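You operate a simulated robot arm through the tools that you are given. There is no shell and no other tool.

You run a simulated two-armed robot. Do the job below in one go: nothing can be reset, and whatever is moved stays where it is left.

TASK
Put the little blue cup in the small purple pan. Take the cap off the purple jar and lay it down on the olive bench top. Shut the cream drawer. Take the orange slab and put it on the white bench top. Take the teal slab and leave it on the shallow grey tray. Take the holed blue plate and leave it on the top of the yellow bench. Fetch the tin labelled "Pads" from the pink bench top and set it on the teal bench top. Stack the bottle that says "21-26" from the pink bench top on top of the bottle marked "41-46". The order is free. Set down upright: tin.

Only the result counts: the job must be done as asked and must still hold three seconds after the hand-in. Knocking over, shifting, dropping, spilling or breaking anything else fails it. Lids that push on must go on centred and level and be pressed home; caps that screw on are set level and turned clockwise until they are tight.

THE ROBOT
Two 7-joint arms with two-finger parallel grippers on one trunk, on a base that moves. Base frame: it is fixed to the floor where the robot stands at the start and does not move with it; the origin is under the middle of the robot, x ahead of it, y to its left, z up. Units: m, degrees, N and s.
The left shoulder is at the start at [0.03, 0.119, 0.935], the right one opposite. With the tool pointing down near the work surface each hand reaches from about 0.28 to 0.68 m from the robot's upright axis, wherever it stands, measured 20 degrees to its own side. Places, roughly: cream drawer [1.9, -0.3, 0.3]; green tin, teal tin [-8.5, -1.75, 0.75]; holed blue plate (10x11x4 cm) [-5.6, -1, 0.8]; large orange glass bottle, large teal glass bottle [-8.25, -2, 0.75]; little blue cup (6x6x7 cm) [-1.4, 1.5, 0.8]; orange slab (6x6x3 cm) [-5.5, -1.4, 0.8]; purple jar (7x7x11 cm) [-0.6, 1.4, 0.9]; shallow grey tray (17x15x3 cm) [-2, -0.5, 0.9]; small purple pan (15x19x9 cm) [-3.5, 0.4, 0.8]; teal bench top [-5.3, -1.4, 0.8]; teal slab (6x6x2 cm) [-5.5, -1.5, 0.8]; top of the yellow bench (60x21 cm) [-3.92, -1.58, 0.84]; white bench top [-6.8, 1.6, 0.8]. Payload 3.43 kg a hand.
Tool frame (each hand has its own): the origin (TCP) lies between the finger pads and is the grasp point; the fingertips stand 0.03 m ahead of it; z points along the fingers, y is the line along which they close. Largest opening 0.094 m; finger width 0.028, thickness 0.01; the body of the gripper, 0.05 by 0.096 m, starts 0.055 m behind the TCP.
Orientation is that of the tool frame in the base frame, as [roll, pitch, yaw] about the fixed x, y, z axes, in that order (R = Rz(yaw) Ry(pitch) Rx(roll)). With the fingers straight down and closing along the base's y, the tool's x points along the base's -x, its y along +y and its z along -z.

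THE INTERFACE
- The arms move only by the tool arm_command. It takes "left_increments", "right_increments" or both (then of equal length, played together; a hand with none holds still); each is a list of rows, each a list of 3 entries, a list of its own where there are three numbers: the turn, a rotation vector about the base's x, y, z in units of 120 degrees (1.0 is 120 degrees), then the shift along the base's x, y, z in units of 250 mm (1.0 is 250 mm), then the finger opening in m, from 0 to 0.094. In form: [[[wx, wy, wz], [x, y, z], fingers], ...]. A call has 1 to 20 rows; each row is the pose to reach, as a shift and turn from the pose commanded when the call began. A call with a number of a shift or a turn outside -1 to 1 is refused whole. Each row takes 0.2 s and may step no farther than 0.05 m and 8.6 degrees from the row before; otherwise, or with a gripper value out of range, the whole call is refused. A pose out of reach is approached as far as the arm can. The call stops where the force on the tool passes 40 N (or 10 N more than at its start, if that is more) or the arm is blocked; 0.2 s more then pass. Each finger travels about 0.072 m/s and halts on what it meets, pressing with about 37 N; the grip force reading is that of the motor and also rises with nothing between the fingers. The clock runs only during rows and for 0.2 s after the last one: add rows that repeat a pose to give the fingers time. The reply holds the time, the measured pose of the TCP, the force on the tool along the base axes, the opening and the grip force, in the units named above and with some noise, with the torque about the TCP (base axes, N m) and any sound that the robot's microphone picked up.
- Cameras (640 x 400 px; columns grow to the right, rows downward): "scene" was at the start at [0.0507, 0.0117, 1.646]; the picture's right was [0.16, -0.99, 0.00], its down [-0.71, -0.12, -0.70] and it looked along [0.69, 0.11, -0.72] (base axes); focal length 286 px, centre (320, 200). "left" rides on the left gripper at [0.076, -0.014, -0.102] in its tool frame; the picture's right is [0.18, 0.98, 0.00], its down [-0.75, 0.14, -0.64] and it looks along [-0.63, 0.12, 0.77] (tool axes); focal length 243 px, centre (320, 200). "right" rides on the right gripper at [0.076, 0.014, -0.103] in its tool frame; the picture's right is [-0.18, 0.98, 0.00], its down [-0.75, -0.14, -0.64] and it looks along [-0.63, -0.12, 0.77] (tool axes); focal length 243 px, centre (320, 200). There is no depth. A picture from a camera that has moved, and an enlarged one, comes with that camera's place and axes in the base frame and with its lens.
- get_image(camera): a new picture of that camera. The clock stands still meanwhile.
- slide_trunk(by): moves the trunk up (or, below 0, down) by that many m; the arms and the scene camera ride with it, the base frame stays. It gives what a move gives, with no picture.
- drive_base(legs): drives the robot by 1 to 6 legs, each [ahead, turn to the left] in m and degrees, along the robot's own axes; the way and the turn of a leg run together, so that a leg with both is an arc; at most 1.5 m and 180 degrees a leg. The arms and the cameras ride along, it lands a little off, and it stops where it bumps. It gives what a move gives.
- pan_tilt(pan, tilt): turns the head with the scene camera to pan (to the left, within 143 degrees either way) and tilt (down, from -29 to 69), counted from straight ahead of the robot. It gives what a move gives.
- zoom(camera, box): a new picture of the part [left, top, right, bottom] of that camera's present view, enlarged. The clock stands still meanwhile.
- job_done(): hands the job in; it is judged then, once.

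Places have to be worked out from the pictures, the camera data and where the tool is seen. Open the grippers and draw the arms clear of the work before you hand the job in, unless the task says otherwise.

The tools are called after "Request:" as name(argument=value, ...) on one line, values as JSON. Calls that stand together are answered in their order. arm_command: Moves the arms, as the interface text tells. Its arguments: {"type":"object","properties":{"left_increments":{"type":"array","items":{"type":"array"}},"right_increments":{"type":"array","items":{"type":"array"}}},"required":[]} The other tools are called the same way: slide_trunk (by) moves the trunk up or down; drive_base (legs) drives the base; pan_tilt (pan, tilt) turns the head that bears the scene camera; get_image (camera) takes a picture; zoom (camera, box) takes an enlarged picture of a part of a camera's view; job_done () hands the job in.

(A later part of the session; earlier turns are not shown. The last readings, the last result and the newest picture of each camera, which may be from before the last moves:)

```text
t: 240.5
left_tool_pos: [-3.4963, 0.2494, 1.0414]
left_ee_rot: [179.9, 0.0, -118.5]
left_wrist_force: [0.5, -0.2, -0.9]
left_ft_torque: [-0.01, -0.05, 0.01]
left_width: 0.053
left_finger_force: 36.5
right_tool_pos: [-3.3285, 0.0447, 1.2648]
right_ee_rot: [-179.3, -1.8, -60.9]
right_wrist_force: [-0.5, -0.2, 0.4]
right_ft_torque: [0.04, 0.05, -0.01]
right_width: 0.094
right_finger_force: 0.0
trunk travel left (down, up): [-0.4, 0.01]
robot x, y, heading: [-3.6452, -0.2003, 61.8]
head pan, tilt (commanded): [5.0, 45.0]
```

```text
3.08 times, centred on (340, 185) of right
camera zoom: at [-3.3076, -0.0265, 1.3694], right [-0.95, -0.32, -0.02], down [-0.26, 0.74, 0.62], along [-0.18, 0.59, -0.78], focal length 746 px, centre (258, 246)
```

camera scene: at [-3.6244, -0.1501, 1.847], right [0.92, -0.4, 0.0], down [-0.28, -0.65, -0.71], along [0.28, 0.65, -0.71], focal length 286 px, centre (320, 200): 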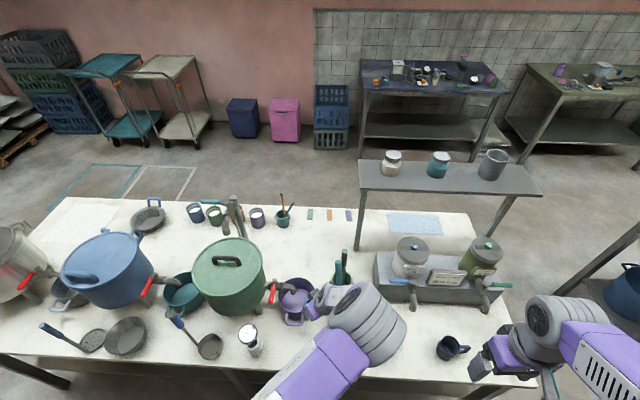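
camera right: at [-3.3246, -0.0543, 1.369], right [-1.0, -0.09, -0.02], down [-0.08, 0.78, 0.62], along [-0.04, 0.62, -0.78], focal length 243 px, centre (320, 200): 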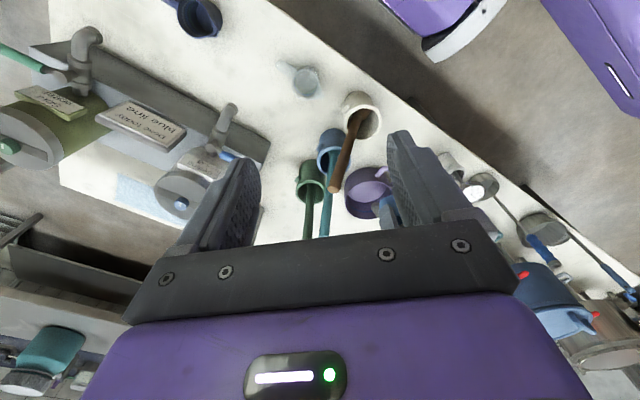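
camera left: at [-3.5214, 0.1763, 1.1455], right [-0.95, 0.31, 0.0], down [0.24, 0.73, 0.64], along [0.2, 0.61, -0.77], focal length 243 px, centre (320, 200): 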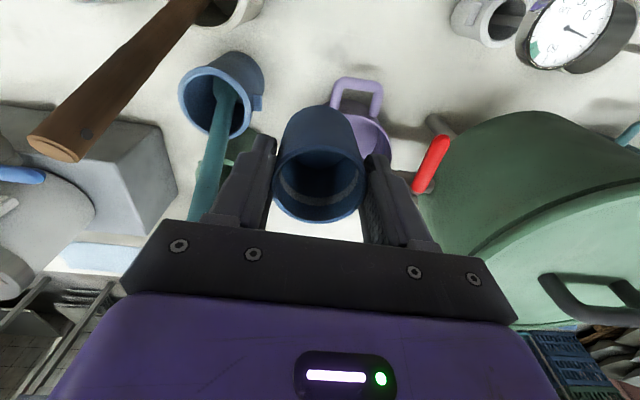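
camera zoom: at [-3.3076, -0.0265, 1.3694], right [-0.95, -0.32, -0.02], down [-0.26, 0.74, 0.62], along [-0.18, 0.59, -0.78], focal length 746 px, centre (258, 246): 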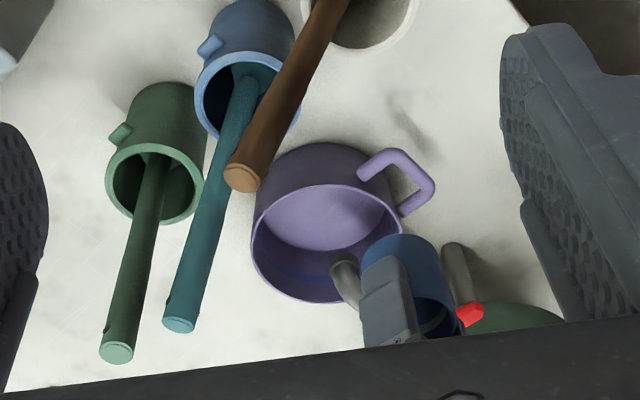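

This gives a clear view. I zoom further onto the spout end and pan.

Request:
zoom(camera="right", box=[310, 150, 400, 230])

Request:
zoom(camera="scene", box=[240, 250, 340, 340])

```text
5.00 times, centred on (355, 190) of right
camera zoom: at [-3.3076, -0.0265, 1.3694], right [-0.95, -0.32, -0.02], down [-0.26, 0.74, 0.62], along [-0.18, 0.59, -0.78], focal length 1213 px, centre (145, 250)
```

zoom: 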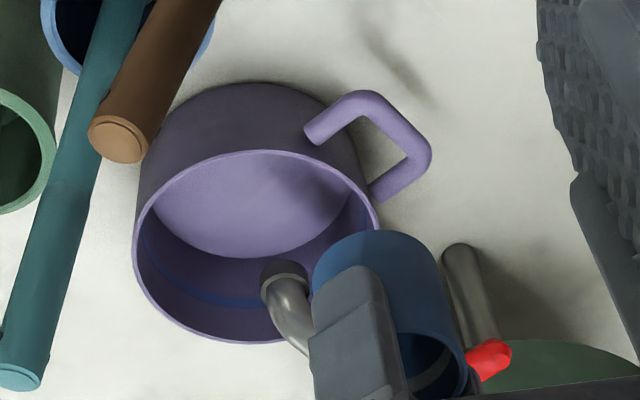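

```text
4.44 times, centred on (290, 295) of scene
camera zoom: at [-3.6247, -0.1501, 1.847], right [0.92, -0.4, 0.0], down [-0.28, -0.65, -0.71], along [0.28, 0.65, -0.71], focal length 1271 px, centre (453, -222)
```

zoom: 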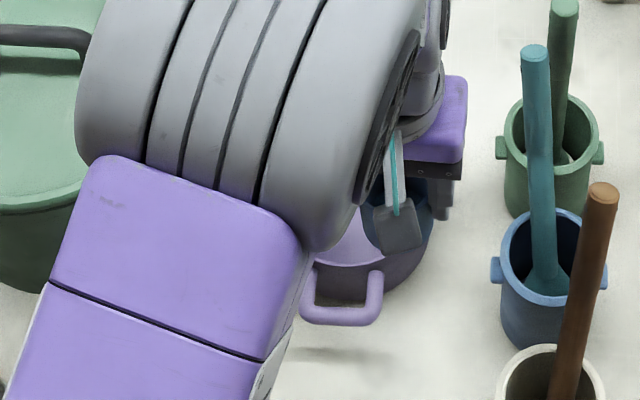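

The outlet is at about (-3.511, 0.367, z 0.83), slightly back-left of the pan's centre (-3.499, 0.374, rim z 0.808). The cup fits vertically in the far-right part at (-3.471, 0.396). I rotate the hand -23° and move there at height.

Request:
arm_command(left_increments=[[[0, 0, -0.05], [0.025, 0.15, 0], 0.04], [[0, 0, -0.1], [0.05, 0.3, 0], 0.04], [[0, 0, -0.15], [0.078, 0.45, -0.05], 0.04], [[0, 0, -0.192], [0.102, 0.584, -0.1], 0.04], [[0, 0, -0.192], [0.102, 0.584, -0.164], 0.04]])

Request:
zoom(camera="right", box=[270, 130, 410, 240])

Request:
get_image(camera="left")

```text
t: 241.7
left_tool_pos: [-3.4708, 0.3958, 1.0002]
left_ee_rot: [179.9, 0.0, -141.7]
left_wrist_force: [-0.4, -0.2, -0.2]
left_ft_torque: [-0.02, 0.03, -0.01]
left_width: 0.0528
left_finger_force: 36.9
right_tool_pos: [-3.3294, 0.0432, 1.265]
right_ee_rot: [-179.4, -1.5, -61.0]
right_wrist_force: [-1.0, 0.1, 0.2]
right_ft_torque: [-0.01, -0.02, 0.0]
right_width: 0.094
right_finger_force: 0.1
trunk travel left (down, up): [-0.4, 0.01]
robot x, y, heading: [-3.6438, -0.1969, 61.7]
head pan, tilt (commanded): [5.0, 45.0]
```

```text
3.64 times, centred on (340, 185) of right
camera zoom: at [-3.3076, -0.027, 1.3694], right [-0.95, -0.32, -0.02], down [-0.26, 0.74, 0.62], along [-0.18, 0.59, -0.78], focal length 882 px, centre (247, 254)
```

zoom: 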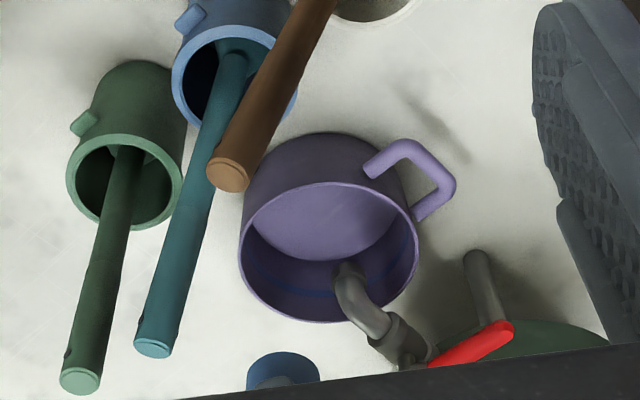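

```text
taken
camera left: at [-3.5227, 0.3366, 1.1045], right [-0.75, 0.66, 0.0], down [0.5, 0.58, 0.64], along [0.42, 0.48, -0.77], focal length 243 px, centre (320, 200)
```

left: 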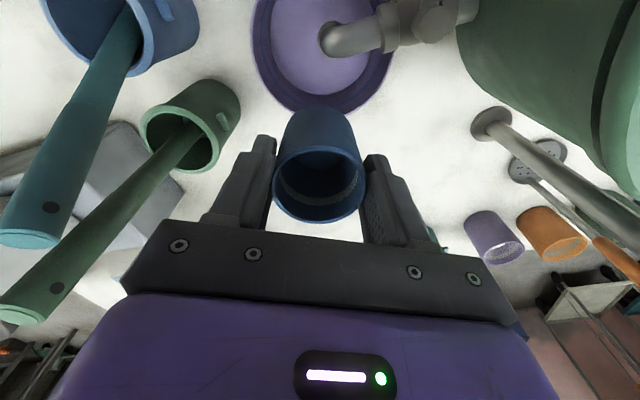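

Now the left camera looks straight down on the pan. I zoom for precise relative alignment.

Request:
zoom(camera="left", box=[220, 0, 440, 140])

```text
2.86 times, centred on (330, 70) of left
camera zoom: at [-3.5227, 0.3366, 1.1045], right [-0.75, 0.66, 0.0], down [0.5, 0.58, 0.64], along [0.42, 0.48, -0.77], focal length 693 px, centre (291, 571)
```

zoom: 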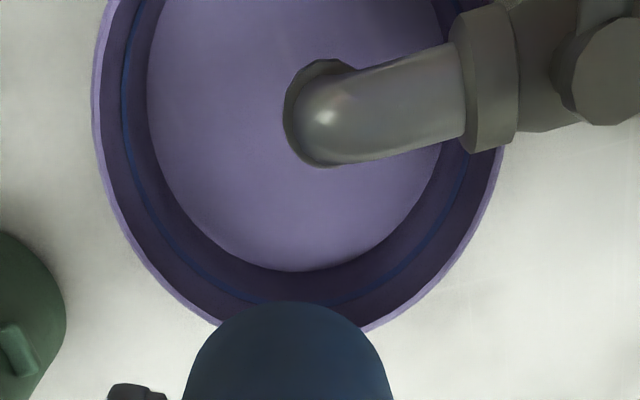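

The pan's centre relative to my hand gives a best cup spot at about (-3.468, 0.379). I adjust position, align the fingers tangentially (-17° more), and lower until the cup bottom is just above the rim.

Request:
arm_command(left_increments=[[[0, 0, -0.05], [0.004, -0.022, 0], 0.04], [[0, 0, -0.1], [0.008, -0.044, 0], 0.04], [[0, 0, -0.142], [0.011, -0.065, 0], 0.04], [[0, 0, -0.142], [0.011, -0.065, -0.15], 0.04], [[0, 0, -0.142], [0.011, -0.065, -0.28], 0.04], [[0, 0, -0.142], [0.011, -0.065, -0.36], 0.04]])

Request:
get_image(camera="left")

Request:
zoom(camera="right", box=[270, 130, 410, 240])

```text
t: 243.1
left_tool_pos: [-3.4678, 0.3799, 0.909]
left_ee_rot: [179.9, 0.0, -158.8]
left_wrist_force: [0.6, 0.0, -0.4]
left_ft_torque: [-0.01, 0.02, -0.01]
left_width: 0.053
left_finger_force: 36.8
right_tool_pos: [-3.3301, 0.045, 1.2637]
right_ee_rot: [-179.3, -1.6, -61.1]
right_wrist_force: [-0.2, -0.9, 0.9]
right_ft_torque: [-0.04, -0.03, -0.02]
right_width: 0.0941
right_finger_force: 0.0
trunk travel left (down, up): [-0.4, 0.01]
robot x, y, heading: [-3.6433, -0.1939, 61.4]
head pan, tilt (commanded): [5.0, 45.0]
```

```text
taken
camera left: at [-3.5347, 0.3387, 1.0136], right [-0.53, 0.85, 0.0], down [0.65, 0.4, 0.64], along [0.55, 0.34, -0.77], focal length 243 px, centre (320, 200)
```

left: 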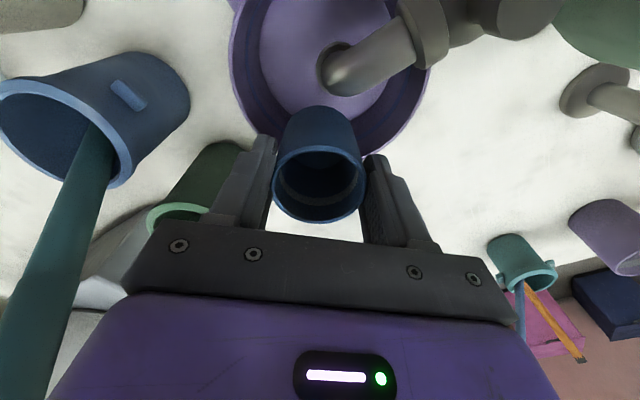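

```text
3.64 times, centred on (340, 185) of right
camera zoom: at [-3.3076, -0.0262, 1.3693], right [-0.95, -0.32, -0.02], down [-0.26, 0.74, 0.62], along [-0.18, 0.59, -0.78], focal length 882 px, centre (247, 254)
```

zoom: 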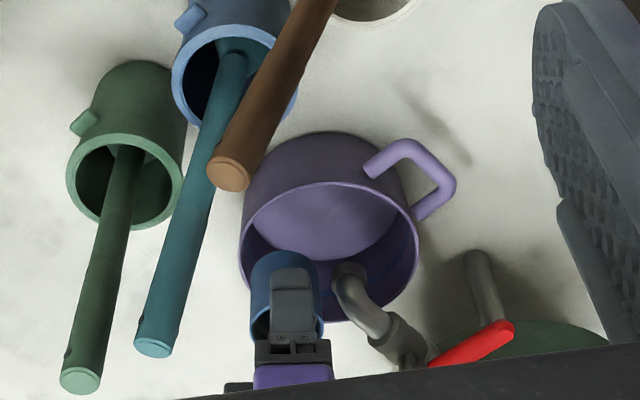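

Both views show ~8 mm clearance to the spout and ~5 mm to the wall. I lower the cup slowly into the pan.

Request:
arm_command(left_increments=[[[0, 0, 0], [-0.004, -0.002, -0.06], 0.04], [[0, 0, 0], [-0.004, -0.002, -0.12], 0.04], [[0, 0, 0], [-0.004, -0.002, -0.18], 0.04], [[0, 0, 0], [-0.004, -0.002, -0.24], 0.04], [[0, 0, 0], [-0.004, -0.002, -0.3], 0.04]])

Request:
zoom(camera="right", box=[270, 130, 410, 240])

Request:
get_image(camera="left")

```text
t: 244.3
left_tool_pos: [-3.47, 0.3784, 0.8348]
left_ee_rot: [179.9, -0.1, -158.6]
left_wrist_force: [0.0, -0.2, -0.5]
left_ft_torque: [-0.01, -0.01, 0.01]
left_width: 0.0529
left_finger_force: 37.6
right_tool_pos: [-3.3297, 0.0451, 1.2646]
right_ee_rot: [-179.3, -1.6, -61.0]
right_wrist_force: [0.0, -0.6, -1.2]
right_ft_torque: [-0.01, 0.0, 0.01]
right_width: 0.0941
right_finger_force: 0.0
trunk travel left (down, up): [-0.4, 0.01]
robot x, y, heading: [-3.6389, -0.1973, 61.9]
head pan, tilt (commanded): [5.0, 45.0]
```

```text
3.64 times, centred on (340, 185) of right
camera zoom: at [-3.3076, -0.0263, 1.3693], right [-0.95, -0.32, -0.02], down [-0.26, 0.74, 0.62], along [-0.18, 0.59, -0.78], focal length 882 px, centre (247, 254)
```

zoom: 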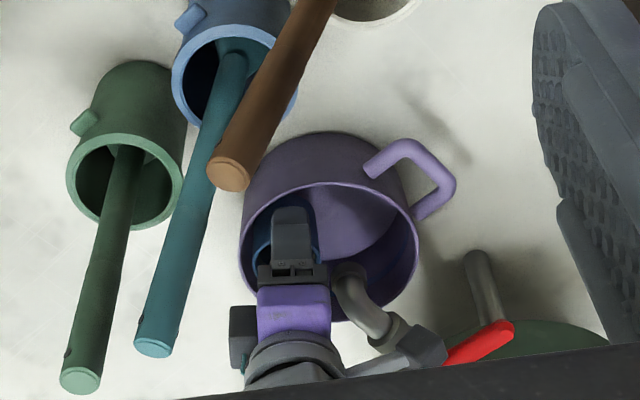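

```text
taken
camera left: at [-3.5359, 0.3378, 0.9388], right [-0.53, 0.85, 0.0], down [0.65, 0.4, 0.64], along [0.55, 0.34, -0.77], focal length 243 px, centre (320, 200)
```

left: 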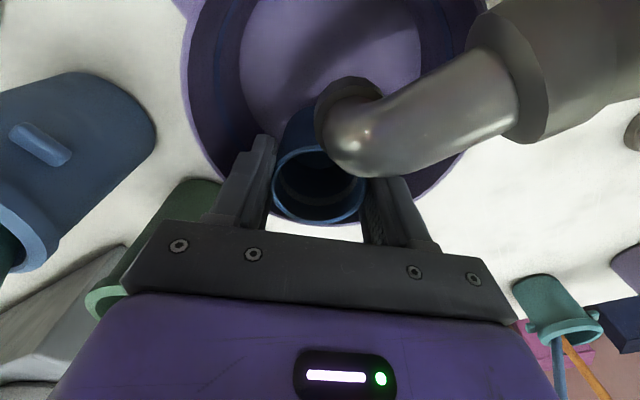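

No contact so far; the cup is inside the pan with its bottom about 2 cm above the floor. I lower the remaining distance in small steps.

Request:
arm_command(left_increments=[[[0, 0, 0], [0, 0, -0.02], 0.04], [[0, 0, 0], [0, 0, -0.04], 0.04], [[0, 0, 0], [0, 0, -0.06], 0.04]])

```text
t: 245.1
left_tool_pos: [-3.4692, 0.3793, 0.8205]
left_ee_rot: [179.9, 0.1, -158.6]
left_wrist_force: [-0.3, -0.1, -1.4]
left_ft_torque: [0.01, 0.0, -0.01]
left_width: 0.0528
left_finger_force: 37.0
right_tool_pos: [-3.33, 0.046, 1.2649]
right_ee_rot: [-179.3, -1.6, -60.9]
right_wrist_force: [0.8, -0.3, 1.1]
right_ft_torque: [-0.04, -0.01, 0.02]
right_width: 0.0941
right_finger_force: 0.1
trunk travel left (down, up): [-0.4, 0.01]
robot x, y, heading: [-3.6422, -0.1989, 61.7]
head pan, tilt (commanded): [5.0, 45.0]
```

Request:
arm_command(left_increments=[[[0, 0, 0], [0, 0, -0.01], 0.04], [[0, 0, 0], [0, 0, -0.02], 0.04], [[0, 0, 0], [0, 0, -0.028], 0.04]])

Request:
zoom(camera="right", box=[270, 130, 410, 240])

```text
t: 245.9
left_tool_pos: [-3.4697, 0.3789, 0.8147]
left_ee_rot: [179.8, 0.1, -158.7]
left_wrist_force: [1.1, 0.1, 0.1]
left_ft_torque: [-0.01, -0.04, 0.01]
left_width: 0.0529
left_finger_force: 37.1
right_tool_pos: [-3.3295, 0.0441, 1.2644]
right_ee_rot: [-179.3, -1.7, -61.0]
right_wrist_force: [-0.2, 0.0, 0.3]
right_ft_torque: [-0.03, 0.0, -0.03]
right_width: 0.0941
right_finger_force: 0.0
trunk travel left (down, up): [-0.4, 0.01]
robot x, y, heading: [-3.6455, -0.1936, 61.6]
head pan, tilt (commanded): [5.0, 45.0]
```

```text
3.64 times, centred on (340, 185) of right
camera zoom: at [-3.3076, -0.0264, 1.3693], right [-0.95, -0.32, -0.02], down [-0.26, 0.74, 0.62], along [-0.18, 0.59, -0.78], focal length 882 px, centre (247, 254)
```

zoom: 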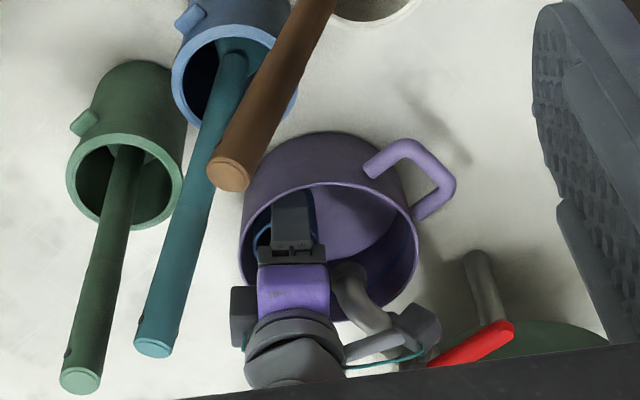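

The cup bottom is within a few millimetres of the pan floor. I open the fingers just enough and rise straight up.

Request:
arm_command(left_increments=[[[0, 0, 0], [0, 0, -0.006], 0.05], [[0, 0, 0], [0, 0, -0.006], 0.058], [[0, 0, 0], [0, 0, -0.006], 0.062], [[0, 0, 0], [0, 0, -0.006], 0.062], [[0, 0, 0], [0, 0, 0.04], 0.062], [[0, 0, 0], [0, 0, 0.12], 0.062], [[0, 0, 0], [0, 0, 0.24], 0.062], [[0, 0, 0], [0, 0, 0.4], 0.062], [[0, 0, 0], [0, 0, 0.56], 0.062], [[0, 0, 0], [0, 0, 0.72], 0.062]])

Request:
get_image(camera="left")

Request:
zoom(camera="right", box=[270, 130, 410, 240])

```text
t: 248.1
left_tool_pos: [-3.4685, 0.3784, 0.9929]
left_ee_rot: [179.9, 0.1, -158.6]
left_wrist_force: [-0.4, 0.0, -0.4]
left_ft_torque: [0.05, 0.0, 0.0]
left_width: 0.0621
left_finger_force: 0.1
right_tool_pos: [-3.33, 0.0443, 1.2646]
right_ee_rot: [-179.4, -1.7, -61.0]
right_wrist_force: [0.7, -0.6, 0.2]
right_ft_torque: [0.02, -0.01, -0.02]
right_width: 0.0939
right_finger_force: 0.0
trunk travel left (down, up): [-0.4, 0.01]
robot x, y, heading: [-3.6425, -0.1957, 61.8]
head pan, tilt (commanded): [5.0, 45.0]
```

```text
taken
camera left: at [-3.5356, 0.3365, 1.0976], right [-0.53, 0.85, 0.0], down [0.65, 0.4, 0.64], along [0.55, 0.34, -0.77], focal length 243 px, centre (320, 200)
```

left: 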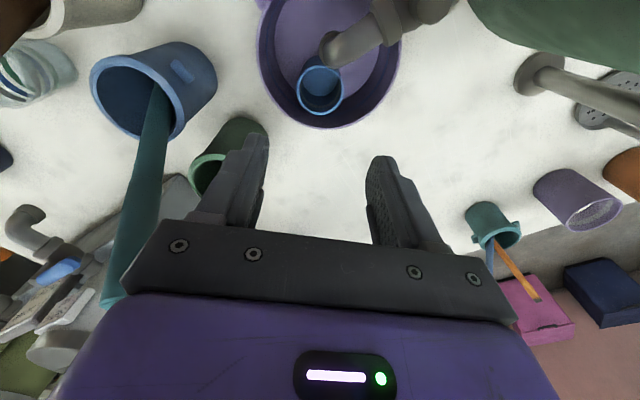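

```text
3.64 times, centred on (340, 185) of right
camera zoom: at [-3.3078, -0.0271, 1.3695], right [-0.95, -0.32, -0.02], down [-0.26, 0.74, 0.62], along [-0.18, 0.6, -0.78], focal length 882 px, centre (247, 254)
```

zoom: 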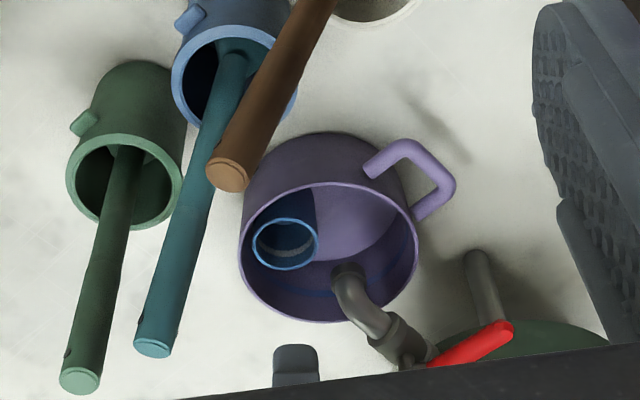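

The blue cup now stands in the purple pan, clear of the spout. I retract both hands to their travel poses.

Request:
arm_command(right_increments=[[[0, 0, -0.05], [0.05, -0.09, 0], 0.094], [[0, 0, -0.11], [0.1, -0.19, 0], 0.094], [[0, 0, -0.17], [0.15, -0.29, 0], 0.094], [[0, 0, -0.23], [0.2, -0.38, 0], 0.094], [[0, 0, -0.29], [0.2, -0.38, 0], 0.094], [[0, 0, -0.35], [0.2, -0.38, 0], 0.094], [[0, 0, -0.41], [0.2, -0.38, 0], 0.094], [[0, 0, -0.47], [0.2, -0.38, 0], 0.094], [[0, 0, -0.47], [0.2, -0.38, 0], 0.094], [[0, 0, -0.47], [0.2, -0.38, 0], 0.094]], left_increments=[[[0, 0, 0], [0, 0, 0.16], 0.07], [[0, 0, 0], [0, 0, 0.34], 0.08], [[0, 0, 0], [0, 0, 0.52], 0.09], [[0, 0, 0], [0, 0, 0.7], 0.094], [[0, 0, 0.05], [-0.05, -0.1, 0.8], 0.094], [[0, 0, 0.1], [-0.12, -0.2, 0.8], 0.094], [[0, 0, 0.16], [-0.2, -0.32, 0.8], 0.094], [[0, 0, 0.22], [-0.3, -0.44, 0.8], 0.094], [[0, 0, 0.28], [-0.4, -0.56, 0.8], 0.094], [[0, 0, 0.335], [-0.5, -0.68, 0.8], 0.094]])

Request:
get_image(camera="scene")

```text
t: 250.3
left_tool_pos: [-3.5956, 0.2075, 1.1936]
left_ee_rot: [179.9, 0.1, -118.4]
left_wrist_force: [-0.7, 0.1, -0.5]
left_ft_torque: [0.02, -0.03, 0.01]
left_width: 0.0938
left_finger_force: 0.0
right_tool_pos: [-3.2813, -0.0511, 1.2648]
right_ee_rot: [-179.3, -1.5, -117.4]
right_wrist_force: [0.6, 0.3, -0.5]
right_ft_torque: [-0.01, -0.01, 0.02]
right_width: 0.094
right_finger_force: 0.0
trunk travel left (down, up): [-0.4, 0.01]
robot x, y, heading: [-3.6419, -0.1985, 61.8]
head pan, tilt (commanded): [5.0, 45.0]
```

```text
taken
camera scene: at [-3.6262, -0.1512, 1.847], right [0.92, -0.4, 0.0], down [-0.28, -0.65, -0.71], along [0.28, 0.65, -0.71], focal length 286 px, centre (320, 200)
```

scene: 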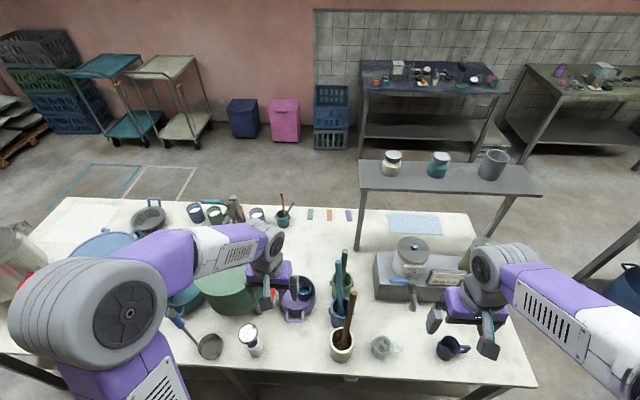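

Cup task finished. Now I back off from the white bench and turn around to look at the teal and yellow benches behind me.

Request:
drive_base(legs=[[-0.3, 0], [0, 90], [0.6, 0], [0, 90]])

Request:
pan_tilt(pan=0, tilt=25)

Request:
get_image(camera="scene")

```text
t: 263.0
left_tool_pos: [-4.3637, -0.5784, 1.1932]
left_ee_rot: [179.9, 0.0, 61.1]
left_wrist_force: [0.6, 0.4, -0.4]
left_ft_torque: [0.0, 0.0, -0.03]
left_width: 0.0941
left_finger_force: 0.1
right_tool_pos: [-4.6751, -0.3159, 1.2654]
right_ee_rot: [-179.4, -1.5, 62.3]
right_wrist_force: [0.4, -0.9, 0.2]
right_ft_torque: [0.01, -0.02, -0.01]
right_width: 0.0941
right_finger_force: 0.1
trunk travel left (down, up): [-0.4, 0.01]
robot x, y, heading: [-4.3102, -0.1757, -119.1]
head pan, tilt (commanded): [5.0, 45.0]
```

```text
t: 263.8
left_tool_pos: [-4.3632, -0.5793, 1.1946]
left_ee_rot: [179.8, 0.0, 61.1]
left_wrist_force: [-0.5, 0.5, 0.0]
left_ft_torque: [0.01, 0.01, 0.01]
left_width: 0.094
left_finger_force: 0.0
right_tool_pos: [-4.6772, -0.3177, 1.265]
right_ee_rot: [-179.3, -1.7, 62.2]
right_wrist_force: [0.2, -0.5, 0.1]
right_ft_torque: [0.01, 0.01, 0.02]
right_width: 0.094
right_finger_force: 0.2
trunk travel left (down, up): [-0.4, 0.01]
robot x, y, heading: [-4.3106, -0.1701, -118.8]
head pan, tilt (commanded): [0.0, 25.0]
```

```text
taken
camera scene: at [-4.3397, -0.2289, 1.8775], right [-0.88, 0.48, 0.0], down [0.2, 0.37, -0.91], along [-0.44, -0.79, -0.42], focal length 286 px, centre (320, 200)
```

scene: 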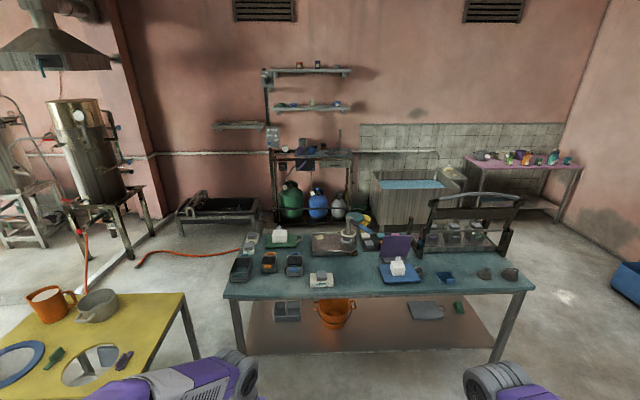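

The teal bench is ahead, the yellow bench left, and the pink bench in the far right corner. I zoom in on each.

Request:
zoom(camera="scene", box=[215, 210, 395, 310])

Request:
zoom(camera="scene", box=[355, 190, 535, 310])

Request:
zoom(camera="scene", box=[0, 260, 220, 400])

Request:
zoom(camera="scene", box=[450, 130, 600, 220])

```text
3.56 times, centred on (305, 260) of scene
camera zoom: at [-4.3397, -0.2289, 1.8775], right [-0.88, 0.48, 0.0], down [0.2, 0.37, -0.91], along [-0.44, -0.79, -0.42], focal length 1016 px, centre (373, -13)
```

zoom: 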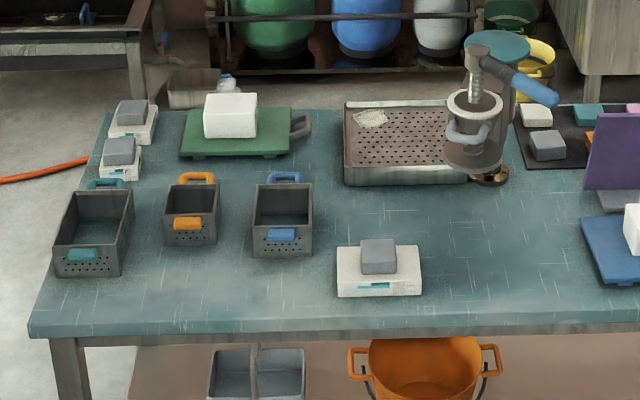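

```text
3.33 times, centred on (445, 250) of scene
camera zoom: at [-4.3397, -0.2289, 1.8775], right [-0.88, 0.48, 0.0], down [0.2, 0.37, -0.91], along [-0.44, -0.79, -0.42], focal length 953 px, centre (-97, 33)
```

zoom: 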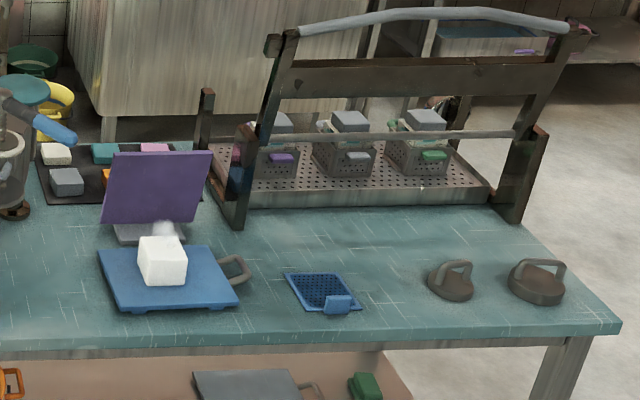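

```text
2.86 times, centred on (110, 330) of scene
camera zoom: at [-4.3397, -0.2289, 1.8775], right [-0.88, 0.48, 0.0], down [0.2, 0.37, -0.91], along [-0.44, -0.79, -0.42], focal length 817 px, centre (920, -171)
```

zoom: 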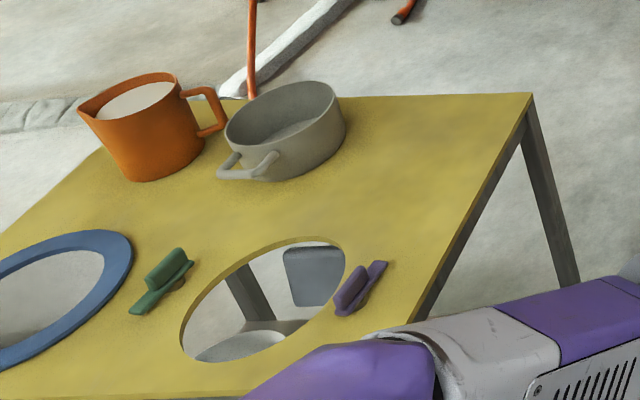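

```text
4.27 times, centred on (525, 175) of scene
camera zoom: at [-4.3397, -0.2289, 1.8775], right [-0.88, 0.48, 0.0], down [0.2, 0.37, -0.91], along [-0.44, -0.79, -0.42], focal length 1220 px, centre (-555, 307)
```

zoom: 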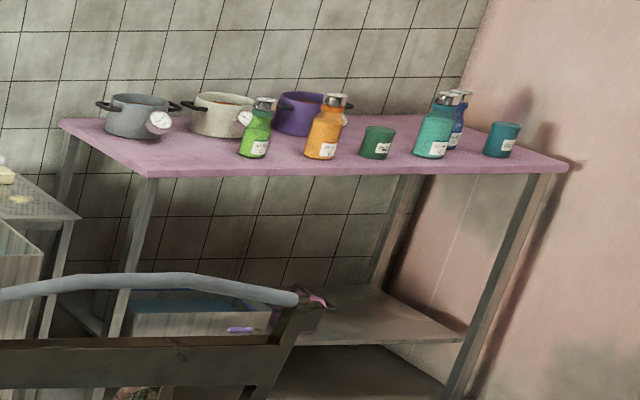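

I now know the layout: plate near the teal bench's front, slabs near its back edge (reachable only from behind), yellow bench to the left. First I drive to the plate.

Request:
slide_trunk(by=-0.1)

Request:
drive_base(legs=[[0, -33], [1.05, 0], [0, 33.5]])

Request:
pan_tilt(pan=-10, tilt=50)

Request:
get_image(camera="scene")

Request:
get_image(camera="right")

```text
t: 265.1
left_tool_pos: [-4.3632, -0.5783, 1.0939]
left_ee_rot: [179.9, 0.0, 61.1]
left_wrist_force: [0.0, 0.6, -0.1]
left_ft_torque: [-0.02, 0.0, -0.02]
left_width: 0.0941
left_finger_force: 0.0
right_tool_pos: [-4.6753, -0.3165, 1.1642]
right_ee_rot: [-179.3, -1.6, 62.2]
right_wrist_force: [0.3, 0.1, -0.3]
right_ft_torque: [-0.02, 0.03, 0.01]
right_width: 0.0941
right_finger_force: 0.1
trunk travel left (down, up): [-0.3, 0.11]
robot x, y, heading: [-4.3095, -0.1735, -118.7]
head pan, tilt (commanded): [0.0, 25.0]
```

```text
t: 273.7
left_tool_pos: [-5.2875, -1.0739, 1.0936]
left_ee_rot: [179.9, -0.1, 61.3]
left_wrist_force: [-0.6, 0.1, 0.5]
left_ft_torque: [-0.01, -0.02, 0.0]
left_width: 0.0941
left_finger_force: 0.0
right_tool_pos: [-5.6019, -0.8123, 1.1645]
right_ee_rot: [-179.4, -1.7, 62.5]
right_wrist_force: [0.7, -0.5, 0.6]
right_ft_torque: [-0.02, -0.01, 0.03]
right_width: 0.0941
right_finger_force: 0.0
trunk travel left (down, up): [-0.3, 0.11]
robot x, y, heading: [-5.2385, -0.667, -118.5]
head pan, tilt (commanded): [0.0, 25.0]
```

```text
t: 274.6
left_tool_pos: [-5.2862, -1.0744, 1.0938]
left_ee_rot: [179.8, 0.0, 61.2]
left_wrist_force: [0.4, -0.7, 0.9]
left_ft_torque: [-0.02, 0.01, 0.0]
left_width: 0.094
left_finger_force: 0.0
right_tool_pos: [-5.6016, -0.8143, 1.1665]
right_ee_rot: [-179.3, -1.6, 62.5]
right_wrist_force: [1.0, -0.5, 0.3]
right_ft_torque: [0.0, 0.0, 0.03]
right_width: 0.0939
right_finger_force: 0.1
trunk travel left (down, up): [-0.3, 0.11]
robot x, y, heading: [-5.2364, -0.6651, -118.6]
head pan, tilt (commanded): [-10.0, 50.0]
```

```text
taken
camera scene: at [-5.2695, -0.7023, 1.7401], right [-0.78, 0.62, 0.0], down [0.48, 0.6, -0.64], along [-0.4, -0.5, -0.77], focal length 286 px, centre (320, 200)
```

scene: 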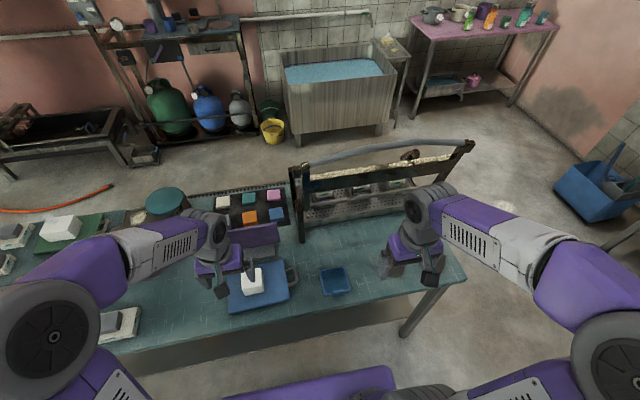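

```text
taken
camera right: at [-5.5544, -0.7548, 1.2695], right [0.79, -0.62, -0.02], down [-0.47, -0.62, 0.62], along [-0.4, -0.48, -0.78], focal length 243 px, centre (320, 200)
```

right: 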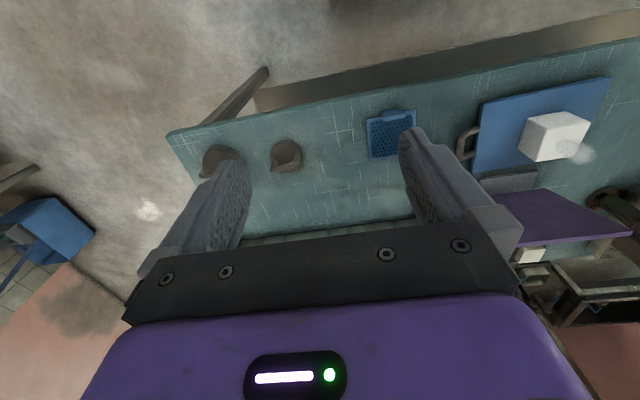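

The plate is visible from both cameras; I zoom in for its shape and exact place.

Request:
zoom(camera="right", box=[330, 80, 470, 190])

Request:
zoom(camera="scene", box=[280, 240, 400, 330])

Request:
zoom(camera="scene", box=[120, 170, 320, 300])

```text
3.64 times, centred on (400, 135) of right
camera zoom: at [-5.5544, -0.7548, 1.2695], right [0.79, -0.62, -0.02], down [-0.47, -0.62, 0.62], along [-0.4, -0.48, -0.78], focal length 882 px, centre (29, 436)
```

zoom: 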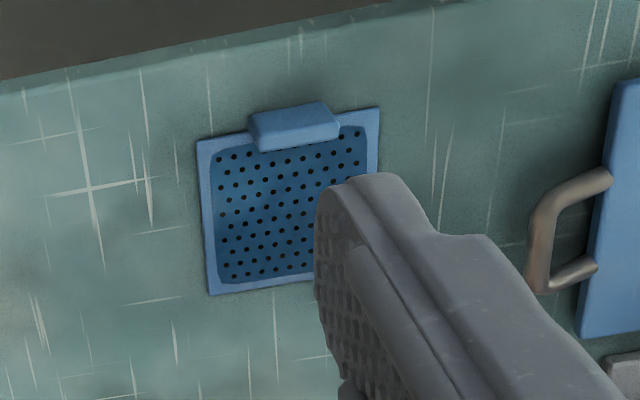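

```text
4.44 times, centred on (340, 285) of scene
camera zoom: at [-5.2695, -0.7023, 1.7401], right [-0.78, 0.62, 0.0], down [0.48, 0.6, -0.64], along [-0.4, -0.5, -0.77], focal length 1271 px, centre (231, -178)
```

zoom: 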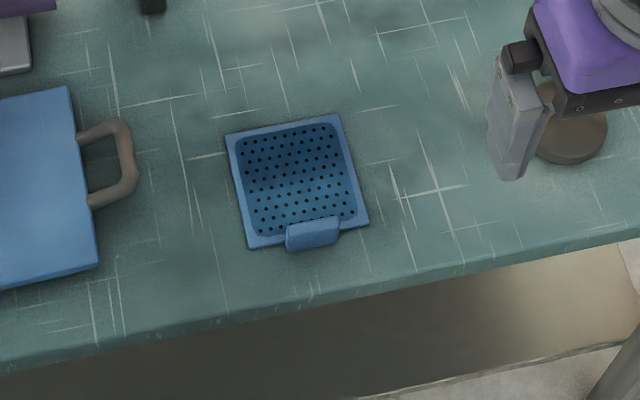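

```text
3.08 times, centred on (220, 235) of scene
camera zoom: at [-5.2695, -0.7023, 1.7401], right [-0.78, 0.62, 0.0], down [0.48, 0.6, -0.64], along [-0.4, -0.5, -0.77], focal length 880 px, centre (628, 92)
```

zoom: 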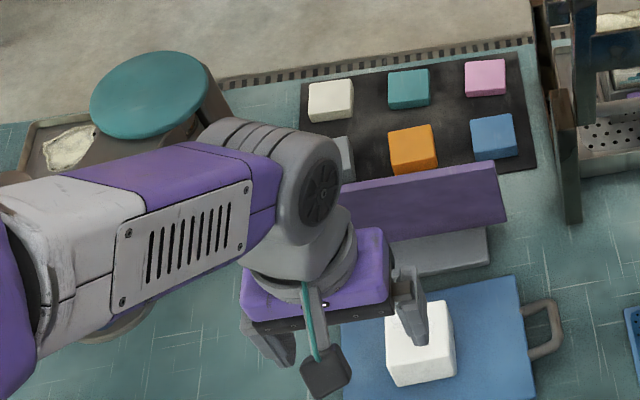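

The plate is thin with a grip tab at its near edge, centred at about (-5.549, -0.954), top z ≈ 0.825, bench z ≈ 0.785. I turn the right hand 92° so the fingers close across the tab and hover above it.

Request:
arm_command(right_increments=[[[0, 0, 0.07], [0.02, -0.05, 0], 0.08], [[0, 0, 0.14], [0.04, -0.1, 0], 0.07], [[0, 0, 0.21], [0.06, -0.16, -0.04], 0.06], [[0, 0, 0.28], [0.08, -0.21, -0.1], 0.06], [[0, 0, 0.35], [0.1, -0.26, -0.16], 0.06], [[0, 0, 0.42], [0.12, -0.32, -0.24], 0.06], [[0, 0, 0.49], [0.14, -0.38, -0.32], 0.06], [[0, 0, 0.56], [0.16, -0.43, -0.4], 0.06], [[0, 0, 0.63], [0.18, -0.48, -0.5], 0.06], [[0, 0, 0.7], [0.2, -0.53, -0.62], 0.06], [[0, 0, 0.767], [0.21, -0.56, -0.78], 0.06], [[0, 0, 0.767], [0.21, -0.56, -0.92], 0.06]])

Request:
get_image(camera="right")

Request:
zoom(camera="scene", box=[260, 220, 400, 330])

```text
t: 277.2
left_tool_pos: [-5.287, -1.0727, 1.0929]
left_ee_rot: [179.9, 0.0, 61.3]
left_wrist_force: [1.0, 0.0, 0.5]
left_ft_torque: [0.02, -0.01, 0.02]
left_width: 0.0939
left_finger_force: 0.1
right_tool_pos: [-5.5487, -0.9539, 0.9349]
right_ee_rot: [-179.4, -1.5, 154.6]
right_wrist_force: [-0.1, -0.5, 0.3]
right_ft_torque: [0.0, -0.01, 0.02]
right_width: 0.0601
right_finger_force: 0.0
trunk travel left (down, up): [-0.3, 0.11]
robot x, y, heading: [-5.2343, -0.6694, -118.5]
head pan, tilt (commanded): [-10.0, 50.0]
```

```text
taken
camera right: at [-5.6091, -0.9079, 1.0391], right [0.59, 0.81, -0.02], down [0.64, -0.45, 0.62], along [0.5, -0.38, -0.78], focal length 243 px, centre (320, 200)
```

right: 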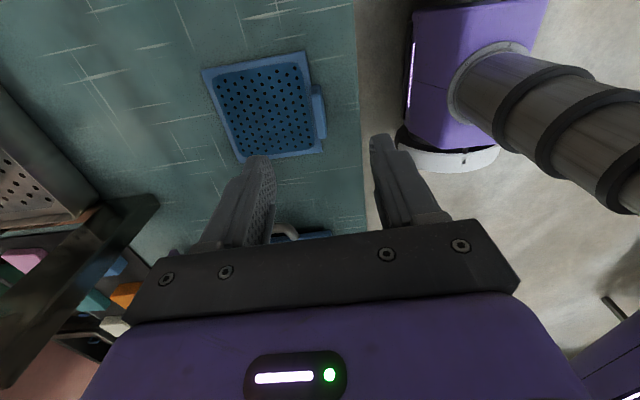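

```text
3.64 times, centred on (330, 275) of scene
camera zoom: at [-5.2697, -0.7029, 1.74], right [-0.78, 0.62, 0.0], down [0.48, 0.6, -0.64], along [-0.4, -0.5, -0.77], focal length 1040 px, centre (284, -73)
```

zoom: 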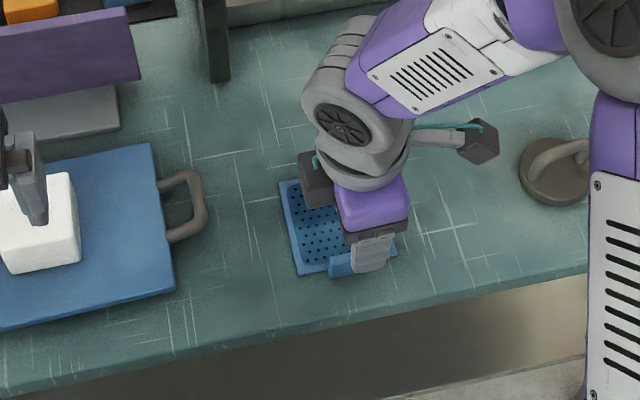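

The tool axis falls exactly on the tab. I descend to z ≈ 0.828 and close on it.

Request:
arm_command(right_increments=[[[0, 0, 0], [0, 0, -0.12], 0.05], [[0, 0, 0], [0, 0, -0.24], 0.05], [[0, 0, 0], [0, 0, -0.35], 0.05], [[0, 0, 0], [0, 0, -0.428], 0.05], [[0, 0, 0], [0, 0, -0.428], 0.05]])

Request:
get_image(camera="right")

Request:
zoom(camera="scene", box=[280, 240, 380, 320])

```text
t: 278.2
left_tool_pos: [-5.2869, -1.0728, 1.0938]
left_ee_rot: [179.9, 0.1, 61.2]
left_wrist_force: [0.4, 0.0, 0.6]
left_ft_torque: [-0.03, -0.04, 0.01]
left_width: 0.0941
left_finger_force: 0.0
right_tool_pos: [-5.5494, -0.9548, 0.8341]
right_ee_rot: [-178.8, -1.6, 154.5]
right_wrist_force: [1.2, 1.5, 9.0]
right_ft_torque: [-0.22, -0.03, 0.03]
right_width: 0.0494
right_finger_force: 0.2
trunk travel left (down, up): [-0.3, 0.11]
robot x, y, heading: [-5.2381, -0.6665, -118.5]
head pan, tilt (commanded): [-10.0, 50.0]
stopped in row 5 (right hand): the force on the tool passed its limit at 54 N (the readings are from after the stop); the commanded pose is now the measured one
```

```text
taken
camera right: at [-5.6092, -0.9082, 0.9381], right [0.59, 0.81, -0.02], down [0.64, -0.45, 0.62], along [0.49, -0.38, -0.78], focal length 243 px, centre (320, 200)
```

right: 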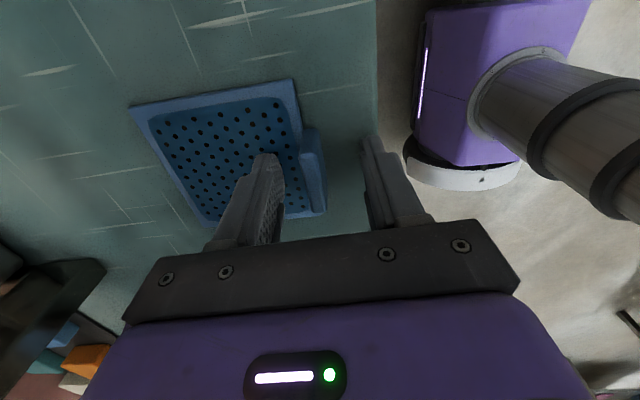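

```text
5.00 times, centred on (330, 280) of scene
camera zoom: at [-5.2689, -0.7015, 1.7402], right [-0.78, 0.62, 0.0], down [0.48, 0.6, -0.64], along [-0.4, -0.5, -0.77], focal length 1430 px, centre (270, -200)
```

zoom: 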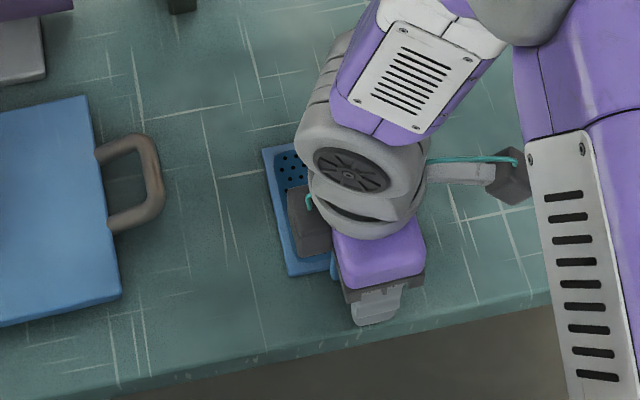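

The far fingertip touched the plate surface. I raise 4 mm and close on the tab.

Request:
arm_command(right_increments=[[[0, 0, 0], [0, 0, 0.018], 0.05], [[0, 0, 0], [0, 0, 0.018], 0.035], [[0, 0, 0], [0, 0, 0.018], 0.02], [[0, 0, 0], [0, 0, 0.018], 0.005], [[0, 0, 0], [0, 0, 0.018], 0.0], [[0, 0, 0], [0, 0, 0.018], 0.0]])

Request:
get_image(camera="right")

```text
t: 279.6
left_tool_pos: [-5.2863, -1.0724, 1.0938]
left_ee_rot: [179.9, 0.0, 61.3]
left_wrist_force: [0.5, 0.5, -0.4]
left_ft_torque: [-0.02, -0.01, 0.01]
left_width: 0.0941
left_finger_force: 0.0
right_tool_pos: [-5.5514, -0.9539, 0.8393]
right_ee_rot: [-178.9, -1.5, 154.6]
right_wrist_force: [-1.3, 1.6, 23.7]
right_ft_torque: [-0.03, -0.18, 0.0]
right_width: 0.009
right_finger_force: 37.5
trunk travel left (down, up): [-0.3, 0.11]
robot x, y, heading: [-5.2368, -0.6701, -118.5]
head pan, tilt (commanded): [-10.0, 50.0]
```

```text
taken
camera right: at [-5.6092, -0.9082, 0.9434], right [0.59, 0.81, -0.03], down [0.64, -0.45, 0.62], along [0.49, -0.38, -0.78], focal length 243 px, centre (320, 200)
```

right: 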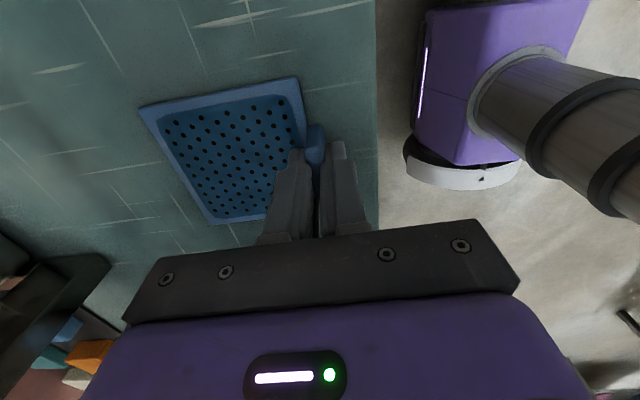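

Closed at 9 mm on the tab. I lift 3 cm slowly and check that the plate comes along level.

Request:
arm_command(right_increments=[[[0, 0, 0], [0, 0, 0.02], 0.0], [[0, 0, 0], [0, 0, 0.05], 0.0], [[0, 0, 0], [0, 0, 0.09], 0.0], [[0, 0, 0], [0, 0, 0.13], 0.0]])

Request:
get_image(camera="right")

Request:
zoom(camera="scene", box=[280, 240, 380, 320])

```text
t: 280.6
left_tool_pos: [-5.2871, -1.0729, 1.0946]
left_ee_rot: [180.0, 0.1, 61.2]
left_wrist_force: [-0.5, -0.3, -0.5]
left_ft_torque: [0.02, 0.01, -0.04]
left_width: 0.094
left_finger_force: 0.1
right_tool_pos: [-5.551, -0.9546, 0.8711]
right_ee_rot: [-179.1, -1.6, 154.5]
right_wrist_force: [0.5, -0.5, -1.1]
right_ft_torque: [0.02, 0.0, -0.01]
right_width: 0.009
right_finger_force: 36.5
trunk travel left (down, up): [-0.3, 0.11]
robot x, y, heading: [-5.2405, -0.6661, -118.7]
head pan, tilt (commanded): [-10.0, 50.0]
```

```text
taken
camera right: at [-5.6094, -0.9082, 0.9744], right [0.59, 0.81, -0.02], down [0.64, -0.45, 0.62], along [0.49, -0.38, -0.78], focal length 243 px, centre (320, 200)
```

right: 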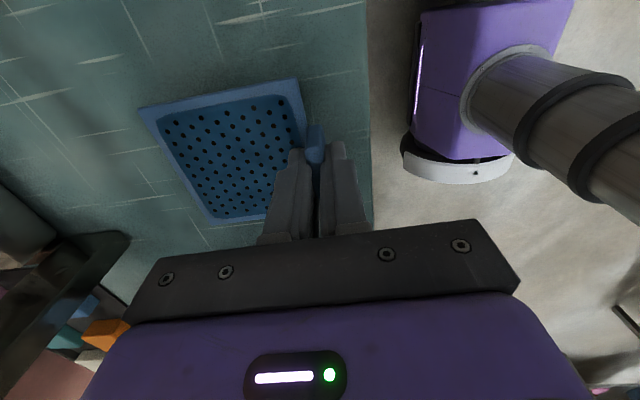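

```text
5.00 times, centred on (330, 280) of scene
camera zoom: at [-5.2695, -0.7019, 1.74], right [-0.78, 0.62, 0.0], down [0.48, 0.6, -0.64], along [-0.4, -0.5, -0.77], focal length 1430 px, centre (270, -200)
```

zoom: 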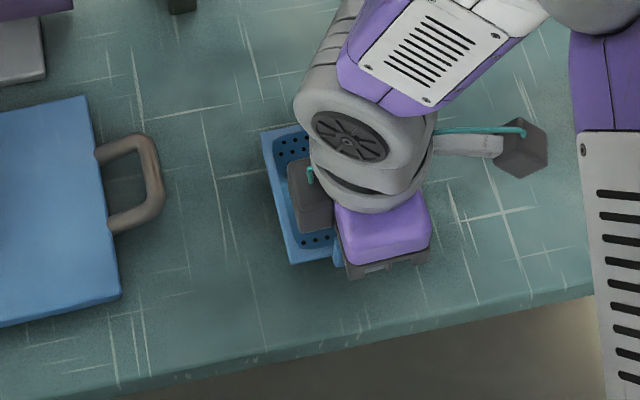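

The plate is held level. I raise it, back away, and drive over to the yellow bench.

Request:
arm_command(right_increments=[[[0, 0, 0], [0, 0, 0.18], 0.0], [[0, 0, 0], [0, 0, 0.36], 0.0], [[0, 0, 0], [0.02, 0.06, 0.54], 0.0], [[0, 0, 0], [0.06, 0.14, 0.7], 0.0], [[0, 0, 0], [0.08, 0.18, 0.84], 0.0]])

Request:
drive_base(legs=[[-0.6, 0], [0, 90], [1.4, 0]])

Request:
pan_tilt(pan=-70, tilt=40)

Request:
get_image(camera="scene")

```text
t: 281.9
left_tool_pos: [-5.2872, -1.0729, 1.0942]
left_ee_rot: [179.9, 0.1, 61.3]
left_wrist_force: [0.8, -0.3, 0.4]
left_ft_torque: [-0.01, -0.01, 0.04]
left_width: 0.0941
left_finger_force: 0.0
right_tool_pos: [-5.5303, -0.9085, 1.0802]
right_ee_rot: [-179.1, -1.6, 154.4]
right_wrist_force: [-0.1, 0.2, -0.9]
right_ft_torque: [-0.01, 0.02, -0.01]
right_width: 0.009
right_finger_force: 37.2
trunk travel left (down, up): [-0.3, 0.11]
robot x, y, heading: [-5.2405, -0.6666, -118.8]
head pan, tilt (commanded): [-10.0, 50.0]
```

```text
t: 295.6
left_tool_pos: [-3.3218, -0.8767, 1.0942]
left_ee_rot: [179.9, 0.0, 150.7]
left_wrist_force: [0.8, -0.2, -0.1]
left_ft_torque: [0.02, 0.0, -0.03]
left_width: 0.0941
left_finger_force: 0.0
right_tool_pos: [-3.4881, -1.117, 1.0787]
right_ee_rot: [-179.0, -1.6, -116.3]
right_wrist_force: [0.3, 0.0, -0.4]
right_ft_torque: [0.03, 0.02, 0.03]
right_width: 0.0088
right_finger_force: 37.0
trunk travel left (down, up): [-0.3, 0.11]
robot x, y, heading: [-3.7256, -0.8214, -29.2]
head pan, tilt (commanded): [-10.0, 50.0]
```

```text
t: 296.9
left_tool_pos: [-3.3215, -0.8759, 1.0943]
left_ee_rot: [179.8, -0.1, 150.7]
left_wrist_force: [-1.2, -0.5, -0.1]
left_ft_torque: [0.03, -0.03, 0.0]
left_width: 0.0941
left_finger_force: 0.1
right_tool_pos: [-3.4877, -1.1177, 1.0798]
right_ee_rot: [-178.9, -1.5, -116.2]
right_wrist_force: [-0.2, 0.2, -0.4]
right_ft_torque: [0.0, 0.03, -0.01]
right_width: 0.0089
right_finger_force: 37.1
trunk travel left (down, up): [-0.3, 0.11]
robot x, y, heading: [-3.7276, -0.8249, -29.4]
head pan, tilt (commanded): [-70.0, 40.0]
```

```text
taken
camera scene: at [-3.7658, -0.8917, 1.7542], right [-0.99, 0.16, 0.0], down [0.1, 0.63, -0.77], along [-0.12, -0.76, -0.64], focal length 286 px, centre (320, 200)
```

scene: 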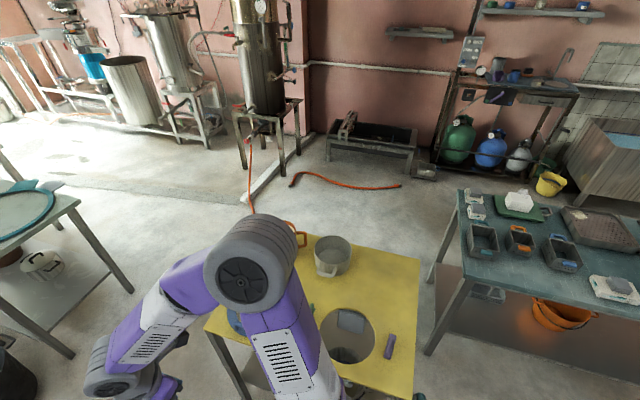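

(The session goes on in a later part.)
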